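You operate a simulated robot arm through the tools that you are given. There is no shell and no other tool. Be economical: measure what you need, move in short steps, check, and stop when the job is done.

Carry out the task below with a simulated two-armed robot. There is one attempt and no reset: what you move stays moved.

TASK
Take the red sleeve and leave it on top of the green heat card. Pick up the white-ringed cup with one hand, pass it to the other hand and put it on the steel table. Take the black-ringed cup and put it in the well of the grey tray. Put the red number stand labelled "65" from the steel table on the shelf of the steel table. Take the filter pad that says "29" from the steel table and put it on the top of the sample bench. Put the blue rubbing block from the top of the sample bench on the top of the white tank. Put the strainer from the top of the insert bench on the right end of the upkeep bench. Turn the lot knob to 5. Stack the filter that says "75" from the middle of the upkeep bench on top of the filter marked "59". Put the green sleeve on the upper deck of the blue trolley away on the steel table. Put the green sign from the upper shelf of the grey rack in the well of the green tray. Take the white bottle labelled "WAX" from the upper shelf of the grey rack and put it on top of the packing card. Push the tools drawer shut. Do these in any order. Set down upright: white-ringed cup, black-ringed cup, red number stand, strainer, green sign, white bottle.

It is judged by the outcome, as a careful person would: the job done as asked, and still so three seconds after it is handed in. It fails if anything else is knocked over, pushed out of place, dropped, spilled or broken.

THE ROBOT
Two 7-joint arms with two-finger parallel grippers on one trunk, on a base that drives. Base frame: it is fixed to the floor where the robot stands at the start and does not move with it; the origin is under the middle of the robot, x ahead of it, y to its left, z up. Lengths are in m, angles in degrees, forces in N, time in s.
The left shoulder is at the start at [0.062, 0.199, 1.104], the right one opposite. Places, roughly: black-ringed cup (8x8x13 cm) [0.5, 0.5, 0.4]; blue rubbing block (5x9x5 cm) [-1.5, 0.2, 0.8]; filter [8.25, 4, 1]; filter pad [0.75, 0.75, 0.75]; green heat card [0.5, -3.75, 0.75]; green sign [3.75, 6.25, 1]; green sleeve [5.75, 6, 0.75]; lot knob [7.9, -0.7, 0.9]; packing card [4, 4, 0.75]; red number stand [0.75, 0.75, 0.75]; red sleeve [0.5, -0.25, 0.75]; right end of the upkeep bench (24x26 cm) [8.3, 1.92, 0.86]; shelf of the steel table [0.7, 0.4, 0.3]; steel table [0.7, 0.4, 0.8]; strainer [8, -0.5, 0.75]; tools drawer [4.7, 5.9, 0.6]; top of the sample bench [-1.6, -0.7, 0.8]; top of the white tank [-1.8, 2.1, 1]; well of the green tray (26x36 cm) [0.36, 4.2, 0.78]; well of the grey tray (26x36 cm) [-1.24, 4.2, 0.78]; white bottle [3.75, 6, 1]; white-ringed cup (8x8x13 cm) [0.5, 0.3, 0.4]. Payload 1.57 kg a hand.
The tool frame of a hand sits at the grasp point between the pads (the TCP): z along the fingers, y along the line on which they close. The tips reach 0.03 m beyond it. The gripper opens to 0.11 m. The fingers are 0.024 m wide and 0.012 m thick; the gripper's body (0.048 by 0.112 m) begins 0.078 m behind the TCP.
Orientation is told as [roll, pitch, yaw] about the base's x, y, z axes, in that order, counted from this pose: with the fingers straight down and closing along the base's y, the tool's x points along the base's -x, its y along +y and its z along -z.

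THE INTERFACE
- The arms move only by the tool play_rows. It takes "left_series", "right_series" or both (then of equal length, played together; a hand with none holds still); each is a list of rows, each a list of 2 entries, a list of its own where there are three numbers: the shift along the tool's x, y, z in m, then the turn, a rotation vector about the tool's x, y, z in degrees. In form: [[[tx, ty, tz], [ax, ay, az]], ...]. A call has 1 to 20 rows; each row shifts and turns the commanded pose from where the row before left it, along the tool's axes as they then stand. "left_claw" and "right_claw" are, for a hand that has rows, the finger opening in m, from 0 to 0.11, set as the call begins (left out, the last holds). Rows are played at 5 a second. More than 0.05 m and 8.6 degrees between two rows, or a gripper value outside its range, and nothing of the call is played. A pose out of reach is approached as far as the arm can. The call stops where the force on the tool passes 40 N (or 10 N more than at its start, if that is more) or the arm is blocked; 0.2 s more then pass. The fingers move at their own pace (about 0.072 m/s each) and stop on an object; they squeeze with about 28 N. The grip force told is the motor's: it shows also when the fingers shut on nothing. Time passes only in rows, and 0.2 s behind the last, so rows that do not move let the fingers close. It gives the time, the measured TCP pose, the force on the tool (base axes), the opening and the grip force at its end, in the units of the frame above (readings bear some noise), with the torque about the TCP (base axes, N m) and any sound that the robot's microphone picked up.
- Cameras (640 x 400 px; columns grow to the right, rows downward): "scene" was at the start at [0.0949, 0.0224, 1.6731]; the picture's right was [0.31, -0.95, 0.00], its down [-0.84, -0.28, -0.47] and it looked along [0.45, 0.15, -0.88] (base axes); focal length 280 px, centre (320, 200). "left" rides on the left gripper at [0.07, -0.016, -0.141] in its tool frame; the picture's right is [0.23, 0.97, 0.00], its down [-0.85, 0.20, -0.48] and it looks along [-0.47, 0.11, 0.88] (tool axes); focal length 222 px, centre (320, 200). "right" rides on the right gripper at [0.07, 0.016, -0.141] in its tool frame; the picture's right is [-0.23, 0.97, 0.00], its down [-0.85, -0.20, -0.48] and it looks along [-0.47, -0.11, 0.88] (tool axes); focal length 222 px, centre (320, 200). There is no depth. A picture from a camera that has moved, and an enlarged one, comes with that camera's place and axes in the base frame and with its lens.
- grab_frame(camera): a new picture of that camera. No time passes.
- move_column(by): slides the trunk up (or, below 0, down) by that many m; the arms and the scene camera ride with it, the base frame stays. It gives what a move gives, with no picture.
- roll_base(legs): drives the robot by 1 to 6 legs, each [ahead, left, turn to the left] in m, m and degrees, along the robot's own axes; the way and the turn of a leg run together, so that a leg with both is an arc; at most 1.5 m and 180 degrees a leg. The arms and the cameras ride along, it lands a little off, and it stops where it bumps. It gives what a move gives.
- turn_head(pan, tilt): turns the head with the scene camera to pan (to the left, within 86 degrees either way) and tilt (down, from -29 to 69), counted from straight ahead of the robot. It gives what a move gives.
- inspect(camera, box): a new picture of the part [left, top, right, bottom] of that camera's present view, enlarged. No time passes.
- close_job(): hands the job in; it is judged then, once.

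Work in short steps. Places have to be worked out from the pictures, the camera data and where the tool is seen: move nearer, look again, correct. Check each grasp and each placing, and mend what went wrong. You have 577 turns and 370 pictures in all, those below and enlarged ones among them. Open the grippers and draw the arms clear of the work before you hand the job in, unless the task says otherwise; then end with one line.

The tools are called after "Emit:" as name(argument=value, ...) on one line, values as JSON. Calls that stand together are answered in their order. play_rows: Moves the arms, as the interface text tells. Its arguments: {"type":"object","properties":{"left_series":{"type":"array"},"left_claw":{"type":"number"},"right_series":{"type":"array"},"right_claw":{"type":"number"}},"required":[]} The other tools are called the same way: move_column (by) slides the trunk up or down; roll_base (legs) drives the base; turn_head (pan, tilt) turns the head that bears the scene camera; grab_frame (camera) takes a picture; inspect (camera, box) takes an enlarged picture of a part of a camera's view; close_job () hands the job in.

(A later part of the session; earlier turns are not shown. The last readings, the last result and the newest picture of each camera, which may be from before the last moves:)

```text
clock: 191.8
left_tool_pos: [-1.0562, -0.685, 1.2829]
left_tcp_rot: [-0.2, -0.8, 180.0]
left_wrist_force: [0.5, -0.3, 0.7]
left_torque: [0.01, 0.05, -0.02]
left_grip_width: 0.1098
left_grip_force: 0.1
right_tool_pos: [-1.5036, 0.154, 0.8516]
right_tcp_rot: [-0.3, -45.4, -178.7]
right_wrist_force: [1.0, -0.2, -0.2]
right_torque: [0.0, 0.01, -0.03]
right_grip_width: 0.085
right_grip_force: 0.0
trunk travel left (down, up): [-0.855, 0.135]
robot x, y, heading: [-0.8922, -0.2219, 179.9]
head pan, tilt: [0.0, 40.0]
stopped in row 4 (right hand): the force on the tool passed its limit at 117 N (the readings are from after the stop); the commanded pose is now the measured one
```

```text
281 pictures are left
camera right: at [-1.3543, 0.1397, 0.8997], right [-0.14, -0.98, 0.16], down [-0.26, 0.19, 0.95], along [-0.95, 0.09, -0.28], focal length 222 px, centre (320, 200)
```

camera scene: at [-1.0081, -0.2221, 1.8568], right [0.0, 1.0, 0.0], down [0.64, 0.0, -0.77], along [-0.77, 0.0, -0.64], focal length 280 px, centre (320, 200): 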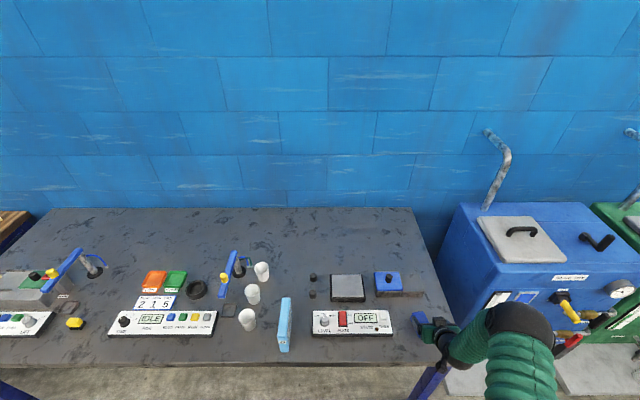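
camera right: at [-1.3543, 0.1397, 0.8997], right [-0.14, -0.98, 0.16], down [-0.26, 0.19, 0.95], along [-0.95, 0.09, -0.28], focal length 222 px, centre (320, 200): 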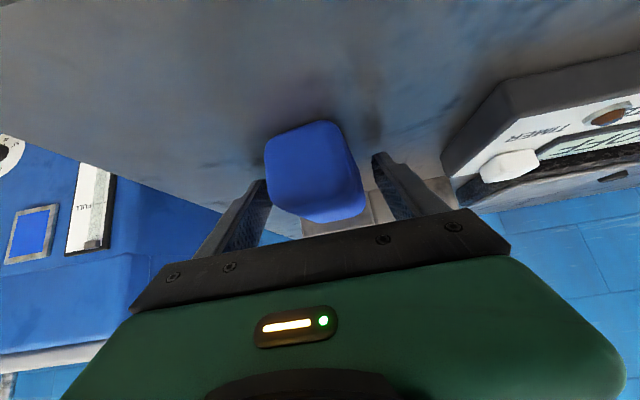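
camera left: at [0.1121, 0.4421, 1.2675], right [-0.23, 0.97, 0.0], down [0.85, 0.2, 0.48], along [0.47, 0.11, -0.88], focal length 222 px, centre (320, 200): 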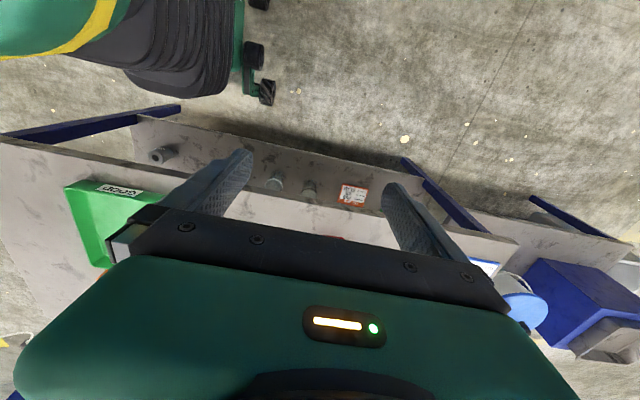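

Tips touched the bench (≈0.815). Fine; close.

Emit:
play_rows(right_series=[[[0, 0, 0], [0, 0, 0]], [[0, 0, 0], [0, 0, 0]], [[0, 0, 0], [0, 0, 0]], [[-0.014, 0, -0.014], [0, 0, 0]], [[-0.014, 0, -0.014], [0, 0, 0]], [[0, 0, 0], [0, 0, 0]]], right_claw=0)

Emit:
grab_frame(camera="right")

```text
clock: 193.2
left_tool_pos: [-1.0621, -0.6827, 1.2837]
left_tcp_rot: [-0.1, -0.6, 179.8]
left_wrist_force: [-0.7, -0.2, -0.6]
left_torque: [0.0, 0.02, 0.01]
left_grip_width: 0.11
left_grip_force: 0.1
right_tool_pos: [-1.5081, 0.1546, 0.8883]
right_tcp_rot: [-0.1, -45.1, -178.7]
right_wrist_force: [-0.2, 0.8, -1.0]
right_torque: [-0.03, -0.01, 0.03]
right_grip_width: 0.0501
right_grip_force: 28.1
trunk travel left (down, up): [-0.855, 0.135]
robot x, y, heading: [-0.8925, -0.2274, 180.0]
head pan, tilt: [0.0, 40.0]
```

```text
280 pictures are left
camera right: at [-1.3586, 0.1411, 0.9372], right [-0.14, -0.98, 0.16], down [-0.27, 0.19, 0.94], along [-0.95, 0.09, -0.29], focal length 222 px, centre (320, 200)
```

right: 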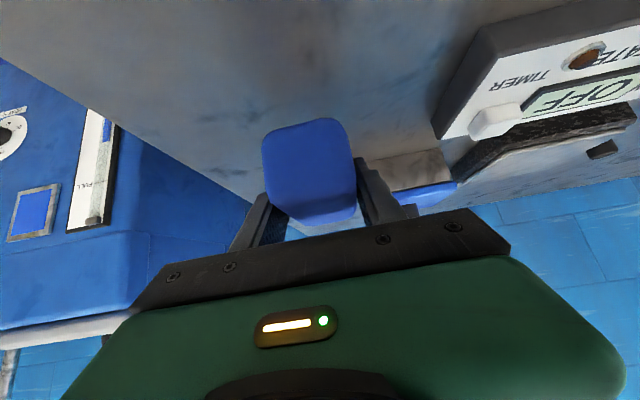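

Block held. Back off, raise trunk, strafe right toward the white tank.

Emit:
roll_base(legs=[[-0.4, 0, 0], [0, -1.0, 0], [0, -0.9, 0]])

Emit:
move_column(by=0.13)

Emit:
turn_head(pan=0, tilt=40)

Emit:
grab_frame(camera="scene")

Emit:
grab_frame(camera="right")

```text
clock: 205.0
left_tool_pos: [-0.6523, 1.239, 1.2822]
left_tcp_rot: [-0.3, -0.5, -179.6]
left_wrist_force: [-0.3, -0.5, 0.4]
left_torque: [0.03, -0.02, -0.02]
left_grip_width: 0.1101
left_grip_force: 0.1
right_tool_pos: [-1.1072, 2.0751, 0.8908]
right_tcp_rot: [-0.4, -45.2, -178.0]
right_wrist_force: [-0.4, 0.5, -2.3]
right_torque: [0.01, 0.03, -0.01]
right_grip_width: 0.0496
right_grip_force: 28.3
trunk travel left (down, up): [-0.855, 0.135]
robot x, y, heading: [-0.4849, 1.7062, -179.5]
head pan, tilt: [0.0, 40.0]
```

```text
clock: 206.6
left_tool_pos: [-0.6506, 1.2447, 1.414]
left_tcp_rot: [0.0, -0.6, -179.5]
left_wrist_force: [-0.3, 1.0, -0.1]
left_torque: [-0.01, -0.02, -0.02]
left_grip_width: 0.1102
left_grip_force: 0.1
right_tool_pos: [-1.1056, 2.0768, 1.0189]
right_tcp_rot: [0.1, -45.2, -178.4]
right_wrist_force: [-0.2, 0.6, -2.1]
right_torque: [0.0, -0.01, -0.05]
right_grip_width: 0.0496
right_grip_force: 28.4
trunk travel left (down, up): [-0.985, 0.005]
robot x, y, heading: [-0.4844, 1.7046, -179.7]
head pan, tilt: [0.0, 40.0]
```

```text
clock: 207.2
left_tool_pos: [-0.6517, 1.2448, 1.4137]
left_tcp_rot: [0.0, -0.6, -179.6]
left_wrist_force: [0.0, -0.1, -0.2]
left_torque: [-0.02, 0.01, -0.01]
left_grip_width: 0.1102
left_grip_force: 0.1
right_tool_pos: [-1.1051, 2.078, 1.0178]
right_tcp_rot: [0.0, -45.2, -178.3]
right_wrist_force: [0.4, -0.6, -1.3]
right_torque: [0.0, 0.01, 0.0]
right_grip_width: 0.0496
right_grip_force: 27.8
trunk travel left (down, up): [-0.985, 0.005]
robot x, y, heading: [-0.4864, 1.7057, -179.8]
head pan, tilt: [0.0, 40.0]
```

```text
279 pictures are left
camera scene: at [-0.6035, 1.7049, 1.9867], right [-0.01, 1.0, 0.0], down [0.64, 0.0, -0.76], along [-0.76, -0.01, -0.64], focal length 280 px, centre (320, 200)
```

scene: 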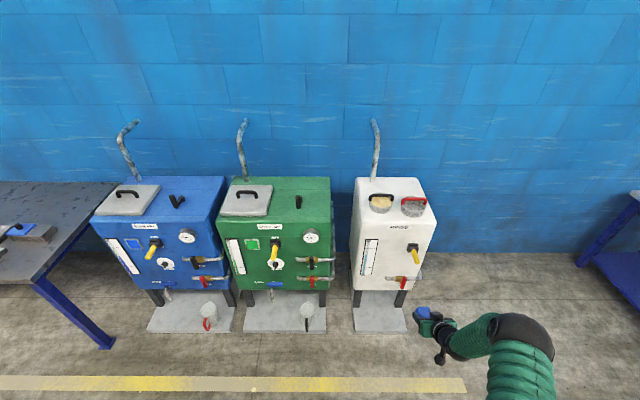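

```text
278 pictures are left
camera right: at [-0.9562, 2.0655, 1.0672], right [-0.13, -0.98, 0.16], down [-0.27, 0.19, 0.94], along [-0.95, 0.08, -0.29], focal length 222 px, centre (320, 200)
```

right: 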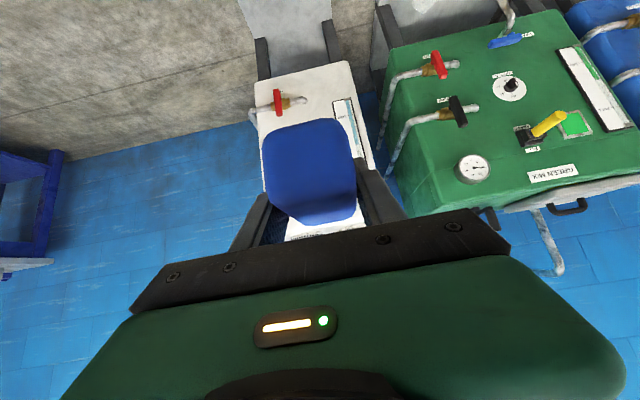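

Zoom on the tank top.

Emit:
inspect(camera="scene", box=[330, 150, 460, 260])

```text
3.64 times, centred on (395, 205) of scene
camera zoom: at [-0.6035, 1.7049, 1.9867], right [-0.01, 1.0, 0.0], down [0.64, 0.0, -0.76], along [-0.76, -0.01, -0.64], focal length 1019 px, centre (47, 182)
```

zoom: 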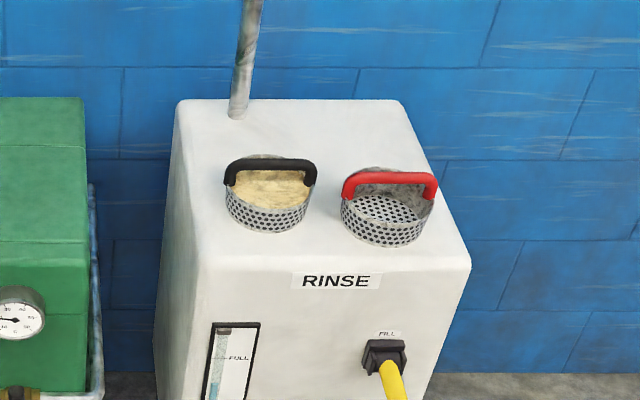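

Two baskets occupy the front of the top; free space is behind them (around x≈-1.87, y≈2.09). Raise the hand and extend to test reach.

Emit:
play_rows(right_series=[[[-0.027, 0, -0.027], [0, 0, 0]], [[-0.027, 0, -0.027], [0, 0, 0]], [[-0.027, 0, -0.027], [0, 0, 0]], [[-0.027, 0, -0.027], [0, 0, 0]], [[-0.025, 0, 0.025], [0, 0, 0]], [[-0.025, 0, 0.025], [0, 0, 0]], [[0, 0, 0], [0, 0, 0]]])

Emit:
grab_frame(camera="scene")

```text
clock: 208.8
left_tool_pos: [-0.6514, 1.2441, 1.4134]
left_tcp_rot: [0.0, -0.8, -179.5]
left_wrist_force: [0.0, 0.0, 0.1]
left_torque: [-0.01, -0.04, -0.03]
left_grip_width: 0.1099
left_grip_force: 0.1
right_tool_pos: [-1.1772, 2.0769, 1.1729]
right_tcp_rot: [0.0, -45.2, -178.2]
right_wrist_force: [-1.0, -0.7, -0.9]
right_torque: [0.03, -0.01, 0.01]
right_grip_width: 0.0497
right_grip_force: 28.0
trunk travel left (down, up): [-0.985, 0.005]
robot x, y, heading: [-0.4848, 1.7056, -179.6]
head pan, tilt: [0.0, 40.0]
```

```text
276 pictures are left
camera scene: at [-0.6046, 1.7058, 1.9867], right [-0.01, 1.0, 0.0], down [0.64, 0.0, -0.76], along [-0.76, -0.01, -0.64], focal length 280 px, centre (320, 200)
```

scene: 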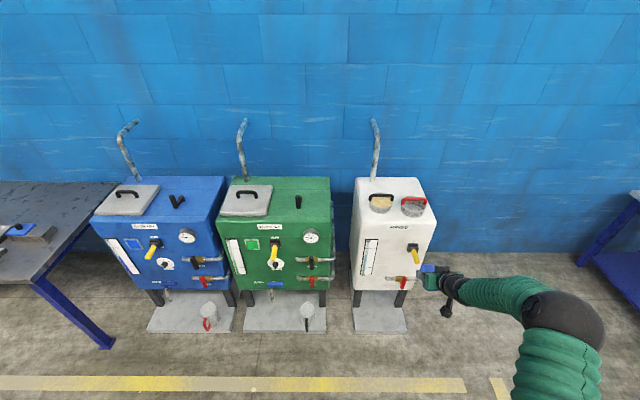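

Reach 0.69 achieved and lowering can be by trunk. Extend a bit more, then drive in.

Emit:
play_rows(right_series=[[[-0.025, 0, 0.025], [0, 0, 0]], [[-0.025, 0, 0.025], [0, 0, 0]], [[0, 0, 0], [0, 0, 0]]])

Emit:
roll_base(legs=[[0.4, 0, 0]])

Emit:
grab_frame(camera="scene")

Emit:
grab_frame(camera="right")

```text
clock: 209.6
left_tool_pos: [-0.6524, 1.2441, 1.4128]
left_tcp_rot: [0.0, -0.7, -179.6]
left_wrist_force: [0.1, -0.4, 0.8]
left_torque: [-0.03, 0.0, 0.0]
left_grip_width: 0.1101
left_grip_force: 0.1
right_tool_pos: [-1.2481, 2.0753, 1.1735]
right_tcp_rot: [0.0, -45.2, -178.4]
right_wrist_force: [0.3, -0.3, -0.9]
right_torque: [0.0, 0.02, 0.04]
right_grip_width: 0.05
right_grip_force: 28.3
trunk travel left (down, up): [-0.985, 0.005]
robot x, y, heading: [-0.4831, 1.7033, -179.6]
head pan, tilt: [0.0, 40.0]
```

```text
clock: 212.1
left_tool_pos: [-1.0565, 1.2443, 1.4143]
left_tcp_rot: [0.0, -0.8, -179.9]
left_wrist_force: [0.2, 0.3, -0.8]
left_torque: [0.01, 0.03, -0.01]
left_grip_width: 0.1101
left_grip_force: 0.0
right_tool_pos: [-1.6506, 2.0754, 1.1772]
right_tcp_rot: [-0.1, -45.4, -178.6]
right_wrist_force: [0.0, -0.1, -0.8]
right_torque: [0.0, -0.03, 0.03]
right_grip_width: 0.0499
right_grip_force: 27.9
trunk travel left (down, up): [-0.985, 0.005]
robot x, y, heading: [-0.8914, 1.704, -179.7]
head pan, tilt: [0.0, 40.0]
```

```text
275 pictures are left
camera scene: at [-1.0047, 1.7037, 1.9871], right [0.0, 1.0, 0.0], down [0.64, 0.0, -0.77], along [-0.77, 0.0, -0.64], focal length 280 px, centre (320, 200)
```

scene: 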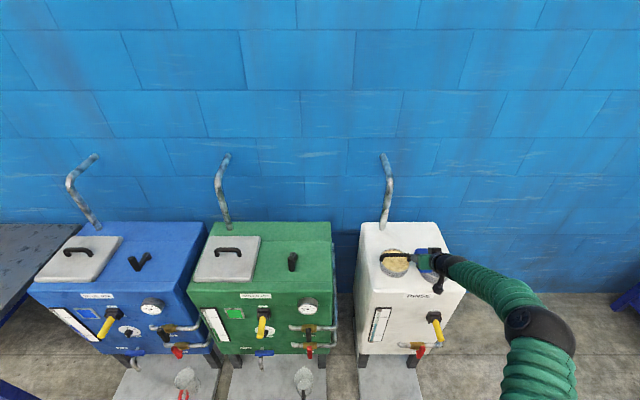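

```text
274 pictures are left
camera right: at [-1.5004, 2.0633, 1.2246], right [-0.14, -0.98, 0.16], down [-0.27, 0.19, 0.94], along [-0.95, 0.09, -0.29], focal length 222 px, centre (320, 200)
```

right: 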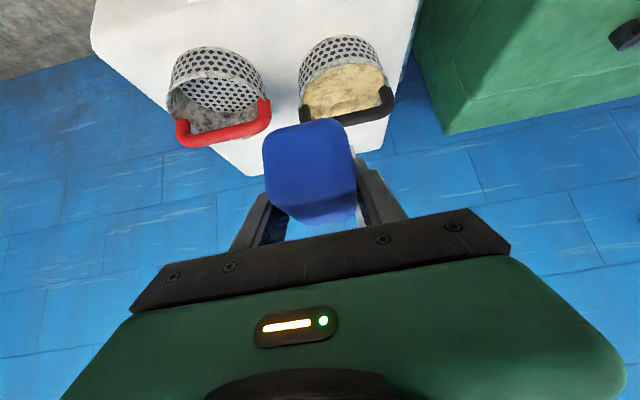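

Raise 5 cm for clearance over the basket handles, then drive in 0.2.

Emit:
play_rows(right_series=[[[-0.02, 0, -0.02], [0, 0, 0]], [[-0.02, 0, -0.02], [0, 0, 0]], [[0, 0, 0], [0, 0, 0]]])

Emit:
roll_base(legs=[[0.21, 0, 0]])

Emit:
grab_frame(camera="right")

Emit:
inspect(camera="scene", box=[330, 190, 490, 310])

```text
clock: 212.9
left_tool_pos: [-1.0578, 1.2435, 1.4133]
left_tcp_rot: [0.0, -0.7, -179.8]
left_wrist_force: [-0.7, -1.5, 0.6]
left_torque: [0.01, 0.02, 0.01]
left_grip_width: 0.1098
left_grip_force: 0.1
right_tool_pos: [-1.6497, 2.076, 1.2333]
right_tcp_rot: [-0.2, -45.3, -178.6]
right_wrist_force: [0.4, 0.6, -1.1]
right_torque: [0.0, -0.03, -0.02]
right_grip_width: 0.0496
right_grip_force: 27.5
trunk travel left (down, up): [-0.985, 0.005]
robot x, y, heading: [-0.8943, 1.7005, -179.7]
head pan, tilt: [0.0, 40.0]
```

```text
clock: 214.6
left_tool_pos: [-1.2663, 1.2432, 1.4146]
left_tcp_rot: [0.0, -0.9, -179.8]
left_wrist_force: [0.2, 1.4, 0.4]
left_torque: [0.0, 0.0, -0.01]
left_grip_width: 0.1101
left_grip_force: 0.0
right_tool_pos: [-1.8578, 2.077, 1.2355]
right_tcp_rot: [-0.1, -45.5, -178.7]
right_wrist_force: [-0.5, -0.5, -0.7]
right_torque: [0.01, -0.02, 0.01]
right_grip_width: 0.0495
right_grip_force: 27.6
trunk travel left (down, up): [-0.985, 0.005]
robot x, y, heading: [-1.1079, 1.7009, -179.8]
head pan, tilt: [0.0, 40.0]
```

```text
273 pictures are left
camera right: at [-1.7079, 2.0636, 1.2827], right [-0.14, -0.98, 0.16], down [-0.26, 0.19, 0.95], along [-0.95, 0.09, -0.28], focal length 222 px, centre (320, 200)
```

right: 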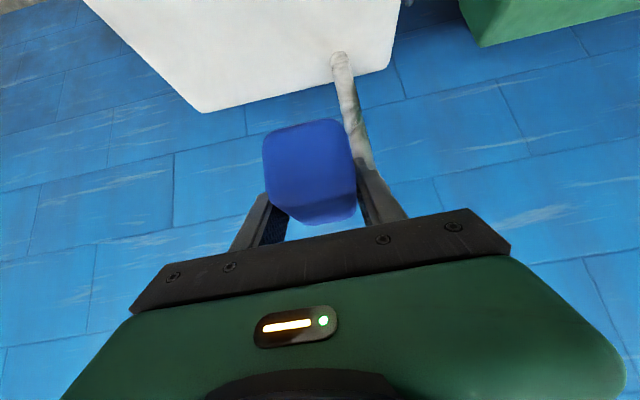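

```text
3.33 times, centred on (410, 250) of scene
camera zoom: at [-1.2136, 1.7027, 1.9872], right [0.0, 1.0, 0.0], down [0.64, 0.0, -0.77], along [-0.77, 0.0, -0.64], focal length 934 px, centre (20, 33)
```

zoom: 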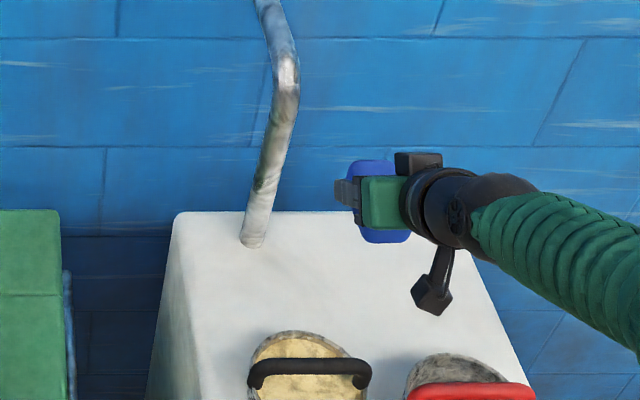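

Top's free part is x −1.81…−2.02; move 5 cm further in and 3 cm right, then lower by trunk.

Emit:
roll_base(legs=[[0.05, -0.03, 0]])

Emit:
move_column(by=-0.12)

Emit:
grab_frame(camera="right")

Emit:
inspect(camera="scene", box=[330, 190, 490, 310])

```text
clock: 215.5
left_tool_pos: [-1.3072, 1.2679, 1.4158]
left_tcp_rot: [-0.2, -1.2, -179.7]
left_wrist_force: [0.7, 0.2, -0.4]
left_torque: [-0.01, 0.05, 0.02]
left_grip_width: 0.1101
left_grip_force: 0.1
right_tool_pos: [-1.9002, 2.1035, 1.2416]
right_tcp_rot: [-0.4, -45.8, -178.6]
right_wrist_force: [-0.2, 0.2, -1.9]
right_torque: [0.01, -0.03, -0.02]
right_grip_width: 0.0495
right_grip_force: 28.3
trunk travel left (down, up): [-0.985, 0.005]
robot x, y, heading: [-1.1507, 1.7323, -179.9]
head pan, tilt: [0.0, 40.0]
```

```text
clock: 217.0
left_tool_pos: [-1.3144, 1.2755, 1.2952]
left_tcp_rot: [0.1, -1.0, -179.8]
left_wrist_force: [-0.3, 0.1, 1.0]
left_torque: [0.02, -0.04, 0.01]
left_grip_width: 0.1099
left_grip_force: 0.1
right_tool_pos: [-1.9072, 2.1097, 1.1151]
right_tcp_rot: [-0.1, -45.4, -178.9]
right_wrist_force: [1.6, 0.7, -1.7]
right_torque: [-0.07, 0.04, 0.03]
right_grip_width: 0.0499
right_grip_force: 27.8
trunk travel left (down, up): [-0.865, 0.125]
robot x, y, heading: [-1.1553, 1.7343, -180.1]
head pan, tilt: [0.0, 40.0]
```

```text
271 pictures are left
camera right: at [-1.7575, 2.0968, 1.1629], right [-0.14, -0.98, 0.16], down [-0.26, 0.19, 0.95], along [-0.95, 0.09, -0.28], focal length 222 px, centre (320, 200)
```

right: 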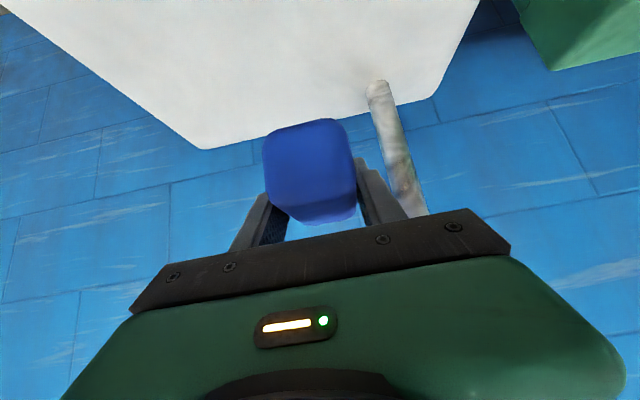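

```text
3.33 times, centred on (410, 250) of scene
camera zoom: at [-1.2675, 1.7446, 1.867], right [0.0, 1.0, -0.01], down [0.64, 0.0, -0.77], along [-0.77, 0.0, -0.64], focal length 934 px, centre (20, 33)
```

zoom: 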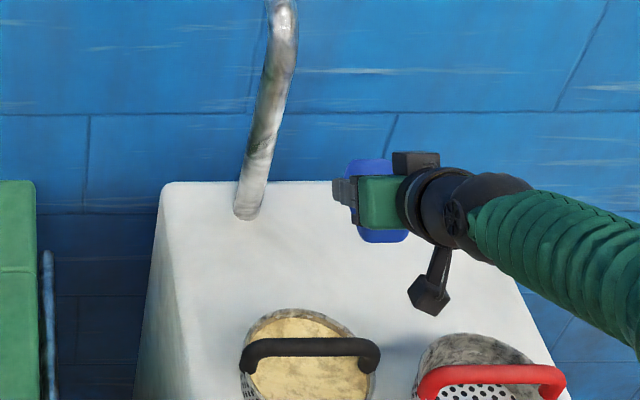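

Lower another 5 cm by trunk and then in small arm steps until contact.

Emit:
move_column(by=-0.05)

Emit:
play_rows(right_series=[[[0.004, 0, 0.004], [0, 0, 0]], [[0.003, 0, 0.003], [0, 0, 0]], [[0.003, 0, 0.003], [0, 0, 0]], [[0.003, 0, 0.003], [0, 0, 0]], [[0.003, 0, 0.003], [0, 0, 0]], [[0.003, 0, 0.003], [0, 0, 0]], [[0.003, 0, 0.003], [0, 0, 0]], [[0.003, 0, 0.003], [0, 0, 0]], [[0.003, 0, 0.003], [0, 0, 0]], [[0.003, 0, 0.003], [0, 0, 0]]])

Emit:
grab_frame(camera="right")

Emit:
inspect(camera="scene", box=[330, 190, 490, 310])

```text
clock: 217.9
left_tool_pos: [-1.3174, 1.2728, 1.2441]
left_tcp_rot: [0.0, -0.8, -179.8]
left_wrist_force: [-0.1, 0.5, 0.1]
left_torque: [-0.04, 0.01, 0.0]
left_grip_width: 0.1099
left_grip_force: 0.0
right_tool_pos: [-1.9095, 2.1071, 1.0652]
right_tcp_rot: [0.0, -45.4, -178.7]
right_wrist_force: [0.4, 0.1, -0.8]
right_torque: [0.01, 0.04, 0.02]
right_grip_width: 0.0498
right_grip_force: 28.0
trunk travel left (down, up): [-0.815, 0.175]
robot x, y, heading: [-1.1513, 1.7305, -180.3]
head pan, tilt: [0.0, 40.0]
```

```text
clock: 220.1
left_tool_pos: [-1.3173, 1.2644, 1.2419]
left_tcp_rot: [-0.3, -0.8, -179.7]
left_wrist_force: [0.4, -0.1, 0.1]
left_torque: [0.0, -0.02, -0.03]
left_grip_width: 0.1101
left_grip_force: 0.2
right_tool_pos: [-1.9096, 2.0999, 1.0213]
right_tcp_rot: [-0.6, -45.4, -178.3]
right_wrist_force: [0.2, -0.2, -1.9]
right_torque: [-0.04, 0.03, -0.01]
right_grip_width: 0.0496
right_grip_force: 28.0
trunk travel left (down, up): [-0.815, 0.175]
robot x, y, heading: [-1.1526, 1.7309, -179.7]
head pan, tilt: [0.0, 40.0]
```

```text
269 pictures are left
camera right: at [-1.7605, 2.0867, 1.0704], right [-0.14, -0.98, 0.15], down [-0.26, 0.19, 0.95], along [-0.95, 0.09, -0.28], focal length 222 px, centre (320, 200)
```

right: 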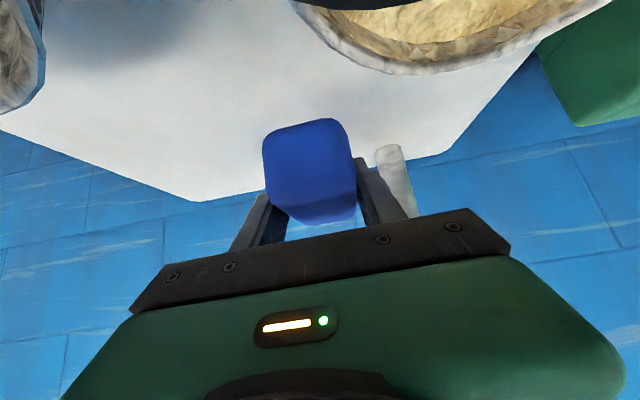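

```text
3.33 times, centred on (410, 250) of scene
camera zoom: at [-1.2715, 1.7309, 1.8167], right [0.0, 1.0, 0.0], down [0.64, 0.0, -0.76], along [-0.76, 0.0, -0.64], focal length 934 px, centre (20, 33)
```

zoom: 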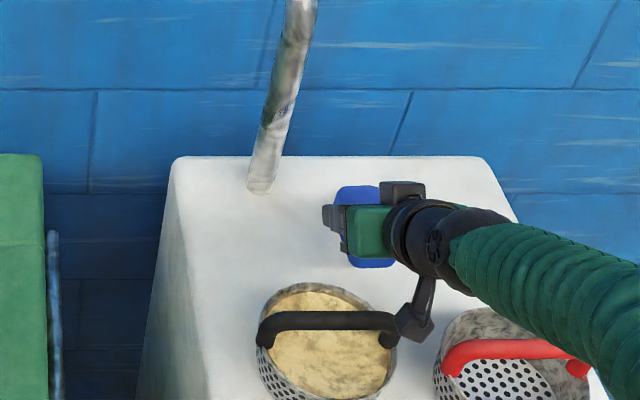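

The hand camera is close to the baskets; drive 3 cm further in, then continue lowering.

Emit:
roll_base(legs=[[0.03, 0, 0]])

Emit:
play_rows(right_series=[[[0.002, 0, 0.002], [0, 0, 0]], [[0.002, 0, 0.002], [0, 0, 0]], [[0.002, 0, 0.002], [0, 0, 0]], [[0.002, 0, 0.002], [0, 0, 0]], [[0.002, 0, 0.002], [0, 0, 0]]])

Emit:
inspect(camera="scene", box=[330, 190, 490, 310])

```text
clock: 221.0
left_tool_pos: [-1.3384, 1.2648, 1.2439]
left_tcp_rot: [-0.3, -1.4, -179.7]
left_wrist_force: [1.0, 1.0, -0.7]
left_torque: [0.01, 0.04, 0.02]
left_grip_width: 0.1101
left_grip_force: 0.0
right_tool_pos: [-1.9344, 2.1003, 1.0282]
right_tcp_rot: [-0.5, -45.8, -178.4]
right_wrist_force: [-0.1, -0.1, -0.7]
right_torque: [0.0, 0.0, 0.05]
right_grip_width: 0.0498
right_grip_force: 28.1
trunk travel left (down, up): [-0.815, 0.175]
robot x, y, heading: [-1.1832, 1.7314, -180.1]
head pan, tilt: [0.0, 40.0]
```

```text
clock: 222.2
left_tool_pos: [-1.3453, 1.2648, 1.2431]
left_tcp_rot: [-0.3, -0.8, -179.6]
left_wrist_force: [-0.4, 0.3, -0.4]
left_torque: [-0.01, -0.03, 0.02]
left_grip_width: 0.1099
left_grip_force: 0.1
right_tool_pos: [-1.9395, 2.101, 1.0092]
right_tcp_rot: [-0.7, -45.4, -178.3]
right_wrist_force: [-0.5, -0.3, -2.2]
right_torque: [0.01, 0.0, 0.01]
right_grip_width: 0.0501
right_grip_force: 28.0
trunk travel left (down, up): [-0.815, 0.175]
robot x, y, heading: [-1.1867, 1.7303, -180.0]
head pan, tilt: [0.0, 40.0]
```

```text
3.33 times, centred on (410, 250) of scene
camera zoom: at [-1.3034, 1.7318, 1.8166], right [0.0, 1.0, 0.0], down [0.64, 0.0, -0.76], along [-0.76, 0.0, -0.64], focal length 934 px, centre (20, 33)
```

zoom: 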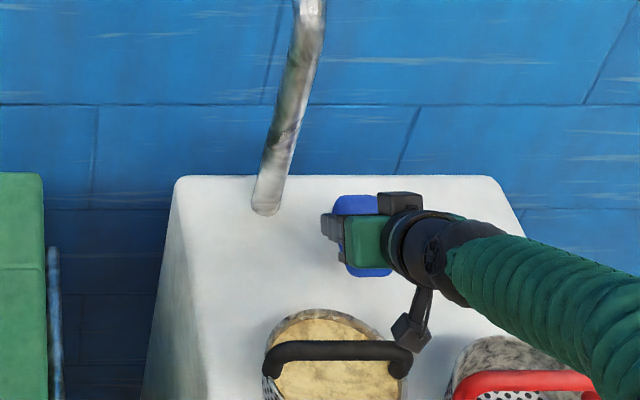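

Not yet touching. Continue down in small steps.

Emit:
play_rows(right_series=[[[0.003, 0, 0.003], [0, 0, 0]], [[0.003, 0, 0.003], [0, 0, 0]], [[0.003, 0, 0.003], [0, 0, 0]], [[0.003, 0, 0.003], [0, 0, 0]], [[0.003, 0, 0.003], [0, 0, 0]], [[0.003, 0, 0.003], [0, 0, 0]], [[0.003, 0, 0.003], [0, 0, 0]]])

Emit:
inspect(camera="scene", box=[330, 190, 490, 310])

Emit:
grab_frame(camera="right")

```text
clock: 222.9
left_tool_pos: [-1.343, 1.2624, 1.2417]
left_tcp_rot: [-0.4, -1.1, -179.7]
left_wrist_force: [-0.4, -0.1, -0.1]
left_torque: [-0.01, -0.01, 0.01]
left_grip_width: 0.1101
left_grip_force: 0.1
right_tool_pos: [-1.9426, 2.1057, 1.0083]
right_tcp_rot: [-1.4, -46.4, -178.0]
right_wrist_force: [4.2, 1.8, 18.4]
right_torque: [-0.27, -3.11, 0.37]
right_grip_width: 0.05
right_grip_force: 28.1
trunk travel left (down, up): [-0.815, 0.175]
robot x, y, heading: [-1.1866, 1.7312, -180.1]
head pan, tilt: [0.0, 40.0]
stopped in row 3 (right hand): the force on the tool passed its limit at 44 N (the readings are from after the stop); the commanded pose is now the measured one
```

```text
3.33 times, centred on (410, 250) of scene
camera zoom: at [-1.297, 1.7293, 1.8171], right [0.0, 1.0, 0.0], down [0.64, 0.0, -0.77], along [-0.77, 0.0, -0.64], focal length 934 px, centre (20, 33)
```

zoom: 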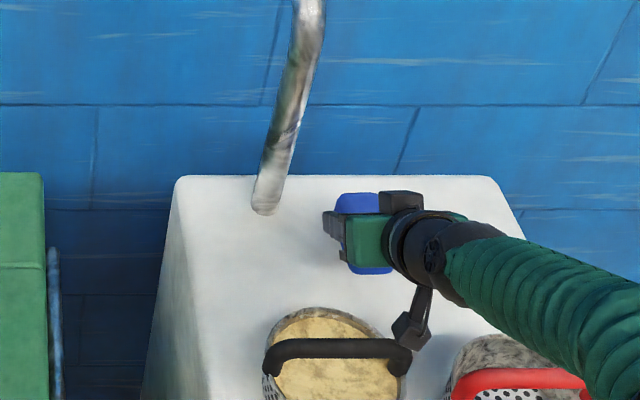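

```text
265 pictures are left
camera right: at [-1.7919, 2.0897, 1.0537], right [-0.14, -0.98, 0.15], down [-0.25, 0.18, 0.95], along [-0.96, 0.1, -0.27], focal length 222 px, centre (320, 200)
```

right: 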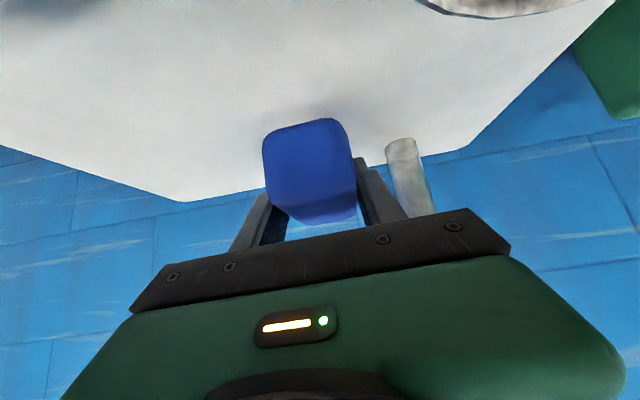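

The torque tells that the hand's camera mount touched a basket; the tank top is lower (≈0.94) than thought. Raise 5 cm, go 6 cm further in, then lower.

Emit:
move_column(by=0.06)

Emit:
play_rows(right_series=[[[-0.014, 0, 0.014], [0, 0, 0]], [[-0.007, 0, 0.007], [0, 0, 0]], [[0, 0, 0], [0, 0, 0]]])

Emit:
roll_base(legs=[[0.03, 0, 0]])

Emit:
grab_frame(camera="right")

Emit:
inspect(camera="scene", box=[330, 190, 490, 310])

```text
clock: 223.9
left_tool_pos: [-1.347, 1.2629, 1.3018]
left_tcp_rot: [-0.3, -0.9, -179.6]
left_wrist_force: [-0.3, 0.9, -0.1]
left_torque: [-0.01, -0.03, 0.02]
left_grip_width: 0.1098
left_grip_force: 0.1
right_tool_pos: [-1.9437, 2.1048, 1.0629]
right_tcp_rot: [-1.1, -46.0, -178.1]
right_wrist_force: [0.2, 0.0, -0.3]
right_torque: [0.01, 0.04, -0.02]
right_grip_width: 0.0497
right_grip_force: 27.7
trunk travel left (down, up): [-0.875, 0.115]
robot x, y, heading: [-1.1857, 1.7305, -180.0]
head pan, tilt: [0.0, 40.0]
```

```text
clock: 224.8
left_tool_pos: [-1.3451, 1.2639, 1.3015]
left_tcp_rot: [-0.2, -0.9, -179.6]
left_wrist_force: [0.1, 1.0, -0.2]
left_torque: [0.01, 0.01, -0.01]
left_grip_width: 0.1098
left_grip_force: 0.0
right_tool_pos: [-1.9729, 2.1031, 1.0649]
right_tcp_rot: [-1.1, -46.1, -178.1]
right_wrist_force: [0.1, -0.7, 0.0]
right_torque: [0.03, 0.02, 0.0]
right_grip_width: 0.0496
right_grip_force: 28.5
trunk travel left (down, up): [-0.875, 0.115]
robot x, y, heading: [-1.1823, 1.7342, -179.9]
head pan, tilt: [0.0, 40.0]
```

```text
clock: 225.6
left_tool_pos: [-1.3657, 1.2642, 1.3029]
left_tcp_rot: [-0.3, -1.4, -179.5]
left_wrist_force: [1.4, 0.6, -0.2]
left_torque: [0.02, 0.03, 0.0]
left_grip_width: 0.11
left_grip_force: 0.1
right_tool_pos: [-1.9957, 2.1038, 1.0716]
right_tcp_rot: [-1.1, -46.5, -178.1]
right_wrist_force: [-0.1, 1.2, -1.5]
right_torque: [-0.01, 0.01, 0.04]
right_grip_width: 0.0495
right_grip_force: 27.7
trunk travel left (down, up): [-0.875, 0.115]
robot x, y, heading: [-1.2128, 1.7328, -179.8]
head pan, tilt: [0.0, 40.0]
```

```text
264 pictures are left
camera right: at [-1.8461, 2.0898, 1.1154], right [-0.14, -0.98, 0.15], down [-0.24, 0.18, 0.95], along [-0.96, 0.09, -0.26], focal length 222 px, centre (320, 200)
```

right: 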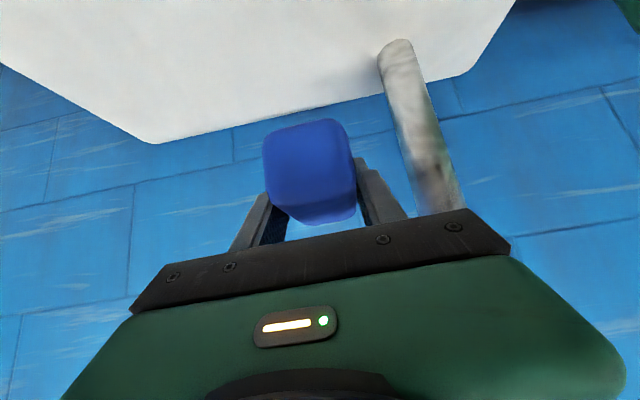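

```text
3.33 times, centred on (410, 250) of scene
camera zoom: at [-1.3213, 1.7329, 1.8775], right [0.0, 1.0, 0.0], down [0.64, 0.0, -0.77], along [-0.77, 0.0, -0.64], focal length 934 px, centre (20, 33)
```

zoom: 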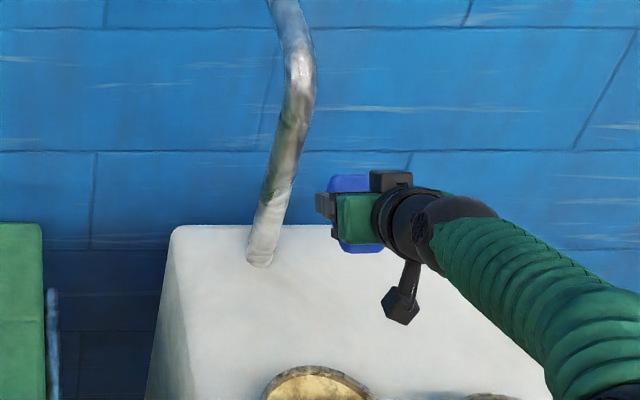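

Shift 2 cm right for pipe clearance, then lower by trunk in steps.

Emit:
play_rows(right_series=[[[0, -0.02, 0], [0, 0, 0]], [[0, 0, 0], [0, 0, 0]]])

Emit:
move_column(by=-0.06)

Emit:
inspect(camera="scene", box=[330, 190, 490, 310])

Emit:
grab_frame(camera="right")

```text
clock: 226.2
left_tool_pos: [-1.3733, 1.2661, 1.3042]
left_tcp_rot: [-0.3, -1.1, -179.5]
left_wrist_force: [0.0, -0.4, 0.3]
left_torque: [-0.04, 0.06, -0.01]
left_grip_width: 0.11
left_grip_force: 0.2
right_tool_pos: [-2.0045, 2.1268, 1.0666]
right_tcp_rot: [-1.0, -46.2, -178.2]
right_wrist_force: [0.7, -0.2, -2.2]
right_torque: [-0.02, -0.02, 0.02]
right_grip_width: 0.0495
right_grip_force: 28.2
trunk travel left (down, up): [-0.875, 0.115]
robot x, y, heading: [-1.2181, 1.7325, -179.9]
head pan, tilt: [0.0, 40.0]
```

```text
clock: 227.2
left_tool_pos: [-1.3724, 1.2646, 1.2423]
left_tcp_rot: [-0.3, -1.1, -179.4]
left_wrist_force: [0.1, 0.1, -0.7]
left_torque: [0.0, -0.05, 0.0]
left_grip_width: 0.1097
left_grip_force: 0.0
right_tool_pos: [-2.0031, 2.1251, 1.0076]
right_tcp_rot: [-1.2, -46.3, -178.1]
right_wrist_force: [0.4, 0.6, -0.9]
right_torque: [0.0, -0.02, 0.02]
right_grip_width: 0.0496
right_grip_force: 27.7
trunk travel left (down, up): [-0.815, 0.175]
robot x, y, heading: [-1.2136, 1.7299, -179.9]
head pan, tilt: [0.0, 40.0]
```

```text
3.33 times, centred on (410, 250) of scene
camera zoom: at [-1.3322, 1.7327, 1.8167], right [0.0, 1.0, 0.0], down [0.64, 0.0, -0.77], along [-0.77, 0.0, -0.64], focal length 934 px, centre (20, 33)
```

zoom: 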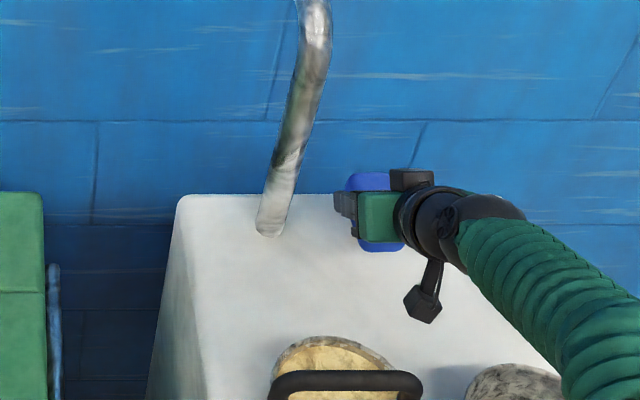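

```text
261 pictures are left
camera right: at [-1.8531, 2.1106, 1.0527], right [-0.14, -0.98, 0.15], down [-0.25, 0.18, 0.95], along [-0.96, 0.09, -0.27], focal length 222 px, centre (320, 200)
```

right: 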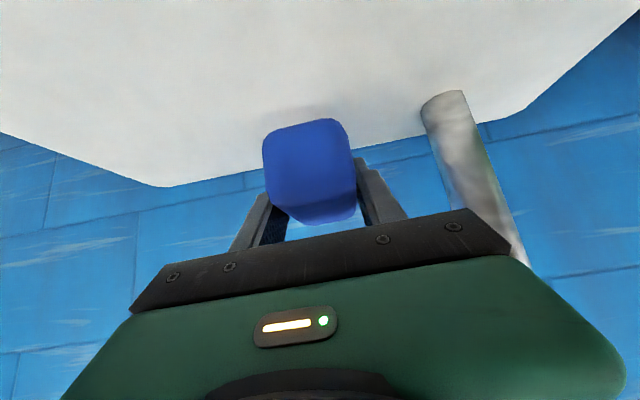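

Back off 1.5 cm for edge margin and lower in small steps until contact.

Emit:
play_rows(right_series=[[[0.011, 0, -0.011], [0, 0, 0]], [[0.004, 0, 0.004], [0, 0, 0]], [[0.004, 0, 0.004], [0, 0, 0]], [[0.003, 0, 0.003], [0, 0, 0]], [[0.003, 0, 0.003], [0, 0, 0]], [[0.003, 0, 0.003], [0, 0, 0]], [[0.003, 0, 0.003], [0, 0, 0]], [[0.003, 0, 0.003], [0, 0, 0]], [[0.003, 0, 0.003], [0, 0, 0]], [[0.003, 0, 0.003], [0, 0, 0]], [[0.003, 0, 0.003], [0, 0, 0]]])

Emit:
grab_frame(camera="right")

Emit:
inspect(camera="scene", box=[330, 190, 490, 310])

```text
clock: 229.5
left_tool_pos: [-1.3681, 1.2609, 1.2415]
left_tcp_rot: [-0.4, -1.3, -179.5]
left_wrist_force: [0.0, 0.7, -1.2]
left_torque: [-0.01, -0.01, 0.0]
left_grip_width: 0.1099
left_grip_force: 0.1
right_tool_pos: [-1.9895, 2.1259, 0.9797]
right_tcp_rot: [-1.5, -47.6, -178.2]
right_wrist_force: [13.7, -4.1, 18.5]
right_torque: [-0.65, -0.71, 0.31]
right_grip_width: 0.0499
right_grip_force: 28.0
trunk travel left (down, up): [-0.815, 0.175]
robot x, y, heading: [-1.2197, 1.7333, -180.2]
head pan, tilt: [0.0, 40.0]
stopped in row 11 (right hand): the force on the tool passed its limit at 42 N (the readings are from after the stop); the commanded pose is now the measured one
```

```text
260 pictures are left
camera right: at [-1.8382, 2.1102, 1.0216], right [-0.14, -0.98, 0.15], down [-0.23, 0.18, 0.96], along [-0.96, 0.1, -0.25], focal length 222 px, centre (320, 200)
```

right: 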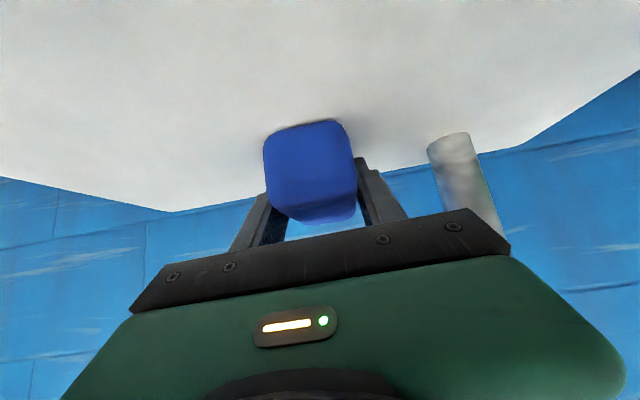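

```text
3.33 times, centred on (410, 250) of scene
camera zoom: at [-1.3233, 1.7277, 1.8172], right [0.0, 1.0, 0.0], down [0.64, 0.0, -0.77], along [-0.77, 0.0, -0.64], focal length 934 px, centre (20, 33)
```

zoom: 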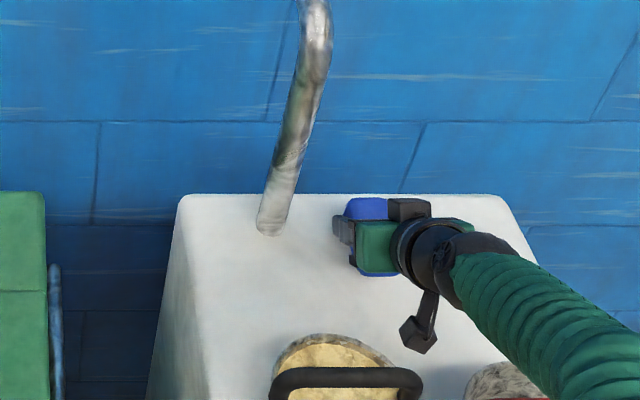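

Block rests on the tank top. Ease, open, lift straight up with the trunk.

Emit:
play_rows(right_series=[[[-0.002, 0, -0.002], [0, 0, 0]], [[0, 0, 0], [0, 0, 0]]])

Emit:
play_rows(right_series=[[[0, 0, 0], [0, 0, 0]], [[0, 0, 0], [0, 0, 0]]], right_claw=0.075)

Emit:
move_column(by=0.17)

Emit:
grab_frame(camera="right")

Emit:
roll_base(legs=[[-0.5, 0, 0]])

Emit:
inspect(camera="scene", box=[330, 150, 490, 270])

```text
clock: 230.1
left_tool_pos: [-1.3695, 1.2622, 1.2431]
left_tcp_rot: [-0.4, -1.2, -179.4]
left_wrist_force: [0.0, 0.2, -0.4]
left_torque: [0.01, 0.01, 0.0]
left_grip_width: 0.1101
left_grip_force: 0.0
right_tool_pos: [-1.99, 2.1271, 0.9796]
right_tcp_rot: [-1.6, -47.2, -178.2]
right_wrist_force: [6.8, -2.6, 12.2]
right_torque: [-0.4, -0.02, 0.17]
right_grip_width: 0.05
right_grip_force: 27.7
trunk travel left (down, up): [-0.815, 0.175]
robot x, y, heading: [-1.2198, 1.7302, -179.8]
head pan, tilt: [0.0, 40.0]
```

```text
clock: 230.7
left_tool_pos: [-1.3701, 1.2663, 1.2435]
left_tcp_rot: [-0.2, -1.2, -179.7]
left_wrist_force: [-0.1, -0.5, -0.2]
left_torque: [0.01, 0.01, 0.0]
left_grip_width: 0.1099
left_grip_force: 0.0
right_tool_pos: [-1.9903, 2.1305, 0.9797]
right_tcp_rot: [-1.5, -47.5, -178.3]
right_wrist_force: [3.8, 8.4, 14.7]
right_torque: [-0.27, 0.11, -0.12]
right_grip_width: 0.0673
right_grip_force: 0.0
trunk travel left (down, up): [-0.815, 0.175]
robot x, y, heading: [-1.2163, 1.7331, -179.8]
head pan, tilt: [0.0, 40.0]
```

```text
clock: 232.6
left_tool_pos: [-1.3741, 1.2646, 1.4127]
left_tcp_rot: [-0.3, -1.0, -179.6]
left_wrist_force: [-0.2, 0.8, 0.0]
left_torque: [0.03, 0.02, -0.01]
left_grip_width: 0.1102
left_grip_force: 0.0
right_tool_pos: [-1.9927, 2.1276, 1.1453]
right_tcp_rot: [-1.3, -46.9, -178.2]
right_wrist_force: [0.0, 0.0, 0.3]
right_torque: [-0.03, 0.05, -0.01]
right_grip_width: 0.0751
right_grip_force: 0.1
trunk travel left (down, up): [-0.985, 0.005]
robot x, y, heading: [-1.2166, 1.7333, -179.6]
head pan, tilt: [0.0, 40.0]
```

```text
258 pictures are left
camera right: at [-1.8423, 2.1125, 1.189], right [-0.14, -0.98, 0.15], down [-0.23, 0.18, 0.95], along [-0.96, 0.1, -0.26], focal length 222 px, centre (320, 200)
```

right: 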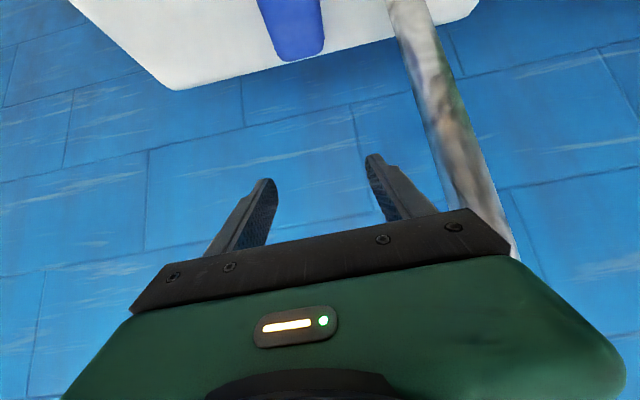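

```text
clock: 235.5
left_tool_pos: [-0.8732, 1.2645, 1.412]
left_tcp_rot: [-0.3, -0.9, -179.8]
left_wrist_force: [1.0, -0.3, 0.8]
left_torque: [0.02, 0.0, 0.06]
left_grip_width: 0.11
left_grip_force: 0.1
right_tool_pos: [-1.4889, 2.1288, 1.1445]
right_tcp_rot: [-1.3, -46.9, -178.4]
right_wrist_force: [0.0, -0.4, 0.0]
right_torque: [0.01, 0.01, -0.01]
right_grip_width: 0.0753
right_grip_force: 0.0
trunk travel left (down, up): [-0.985, 0.005]
robot x, y, heading: [-0.708, 1.7344, 180.0]
head pan, tilt: [0.0, 40.0]
```

```text
3.33 times, centred on (410, 210) of scene
camera zoom: at [-0.8333, 1.7317, 1.9863], right [0.0, 1.0, 0.0], down [0.65, 0.0, -0.76], along [-0.76, 0.0, -0.65], focal length 934 px, centre (20, 167)
```

zoom: 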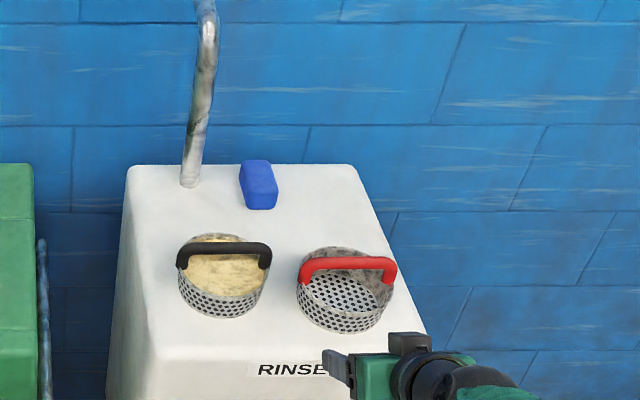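

Block is placed well. Next the shelf cups from the front side. Turn to face +x and drive in front of the steel table.

Emit:
roll_base(legs=[[0, 0, 180], [0, -1.08, 0]])

Emit:
play_rows(right_series=[[[0.04, 0, 0.002], [0, 0, 0]], [[0.04, 0, 0.002], [0, 0, 0]], [[0.04, 0, 0.002], [0, 0, 0]], [[0.04, 0, 0.002], [0, 0, 0]], [[0.04, 0, 0.002], [0, 0, 0]], [[0.04, 0, 0.002], [0, 0, 0]], [[0.04, 0, 0.002], [0, 0, 0]], [[0.03, 0, 0.002], [0, 0, 0]], [[0, 0, 0], [0, 0, 0]]])

Emit:
grab_frame(camera="scene")

```text
clock: 248.4
left_tool_pos: [-0.5505, 1.1254, 1.4116]
left_tcp_rot: [-0.4, -1.1, 0.0]
left_wrist_force: [0.1, 0.9, 0.5]
left_torque: [0.0, -0.02, -0.04]
left_grip_width: 0.1101
left_grip_force: 0.1
right_tool_pos: [0.0627, 0.2567, 1.1466]
right_tcp_rot: [-1.5, -47.1, 1.2]
right_wrist_force: [-0.1, -0.2, -0.2]
right_torque: [0.01, 0.04, -0.02]
right_grip_width: 0.0749
right_grip_force: 0.1
trunk travel left (down, up): [-0.985, 0.005]
robot x, y, heading: [-0.7087, 0.6567, -0.5]
head pan, tilt: [0.0, 40.0]
```

```text
clock: 250.4
left_tool_pos: [-0.551, 1.1219, 1.4131]
left_tcp_rot: [-0.3, -1.1, -0.1]
left_wrist_force: [0.9, 0.1, -0.6]
left_torque: [-0.01, -0.01, 0.02]
left_grip_width: 0.1098
left_grip_force: 0.1
right_tool_pos: [-0.1388, 0.252, 0.9115]
right_tcp_rot: [-1.3, -47.2, 1.2]
right_wrist_force: [0.1, 0.0, 0.1]
right_torque: [-0.02, 0.01, -0.01]
right_grip_width: 0.0749
right_grip_force: 0.1
trunk travel left (down, up): [-0.985, 0.005]
robot x, y, heading: [-0.7066, 0.6566, -0.5]
head pan, tilt: [0.0, 40.0]
```

```text
256 pictures are left
camera scene: at [-0.5923, 0.6544, 1.9868], right [-0.01, -1.0, 0.0], down [-0.64, 0.01, -0.77], along [0.77, -0.01, -0.64], focal length 280 px, centre (320, 200)
```

scene: 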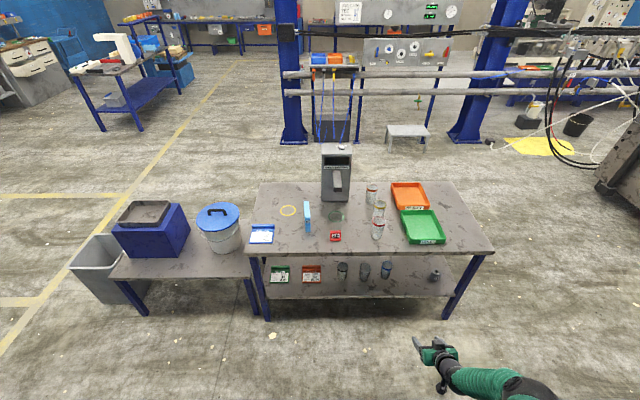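

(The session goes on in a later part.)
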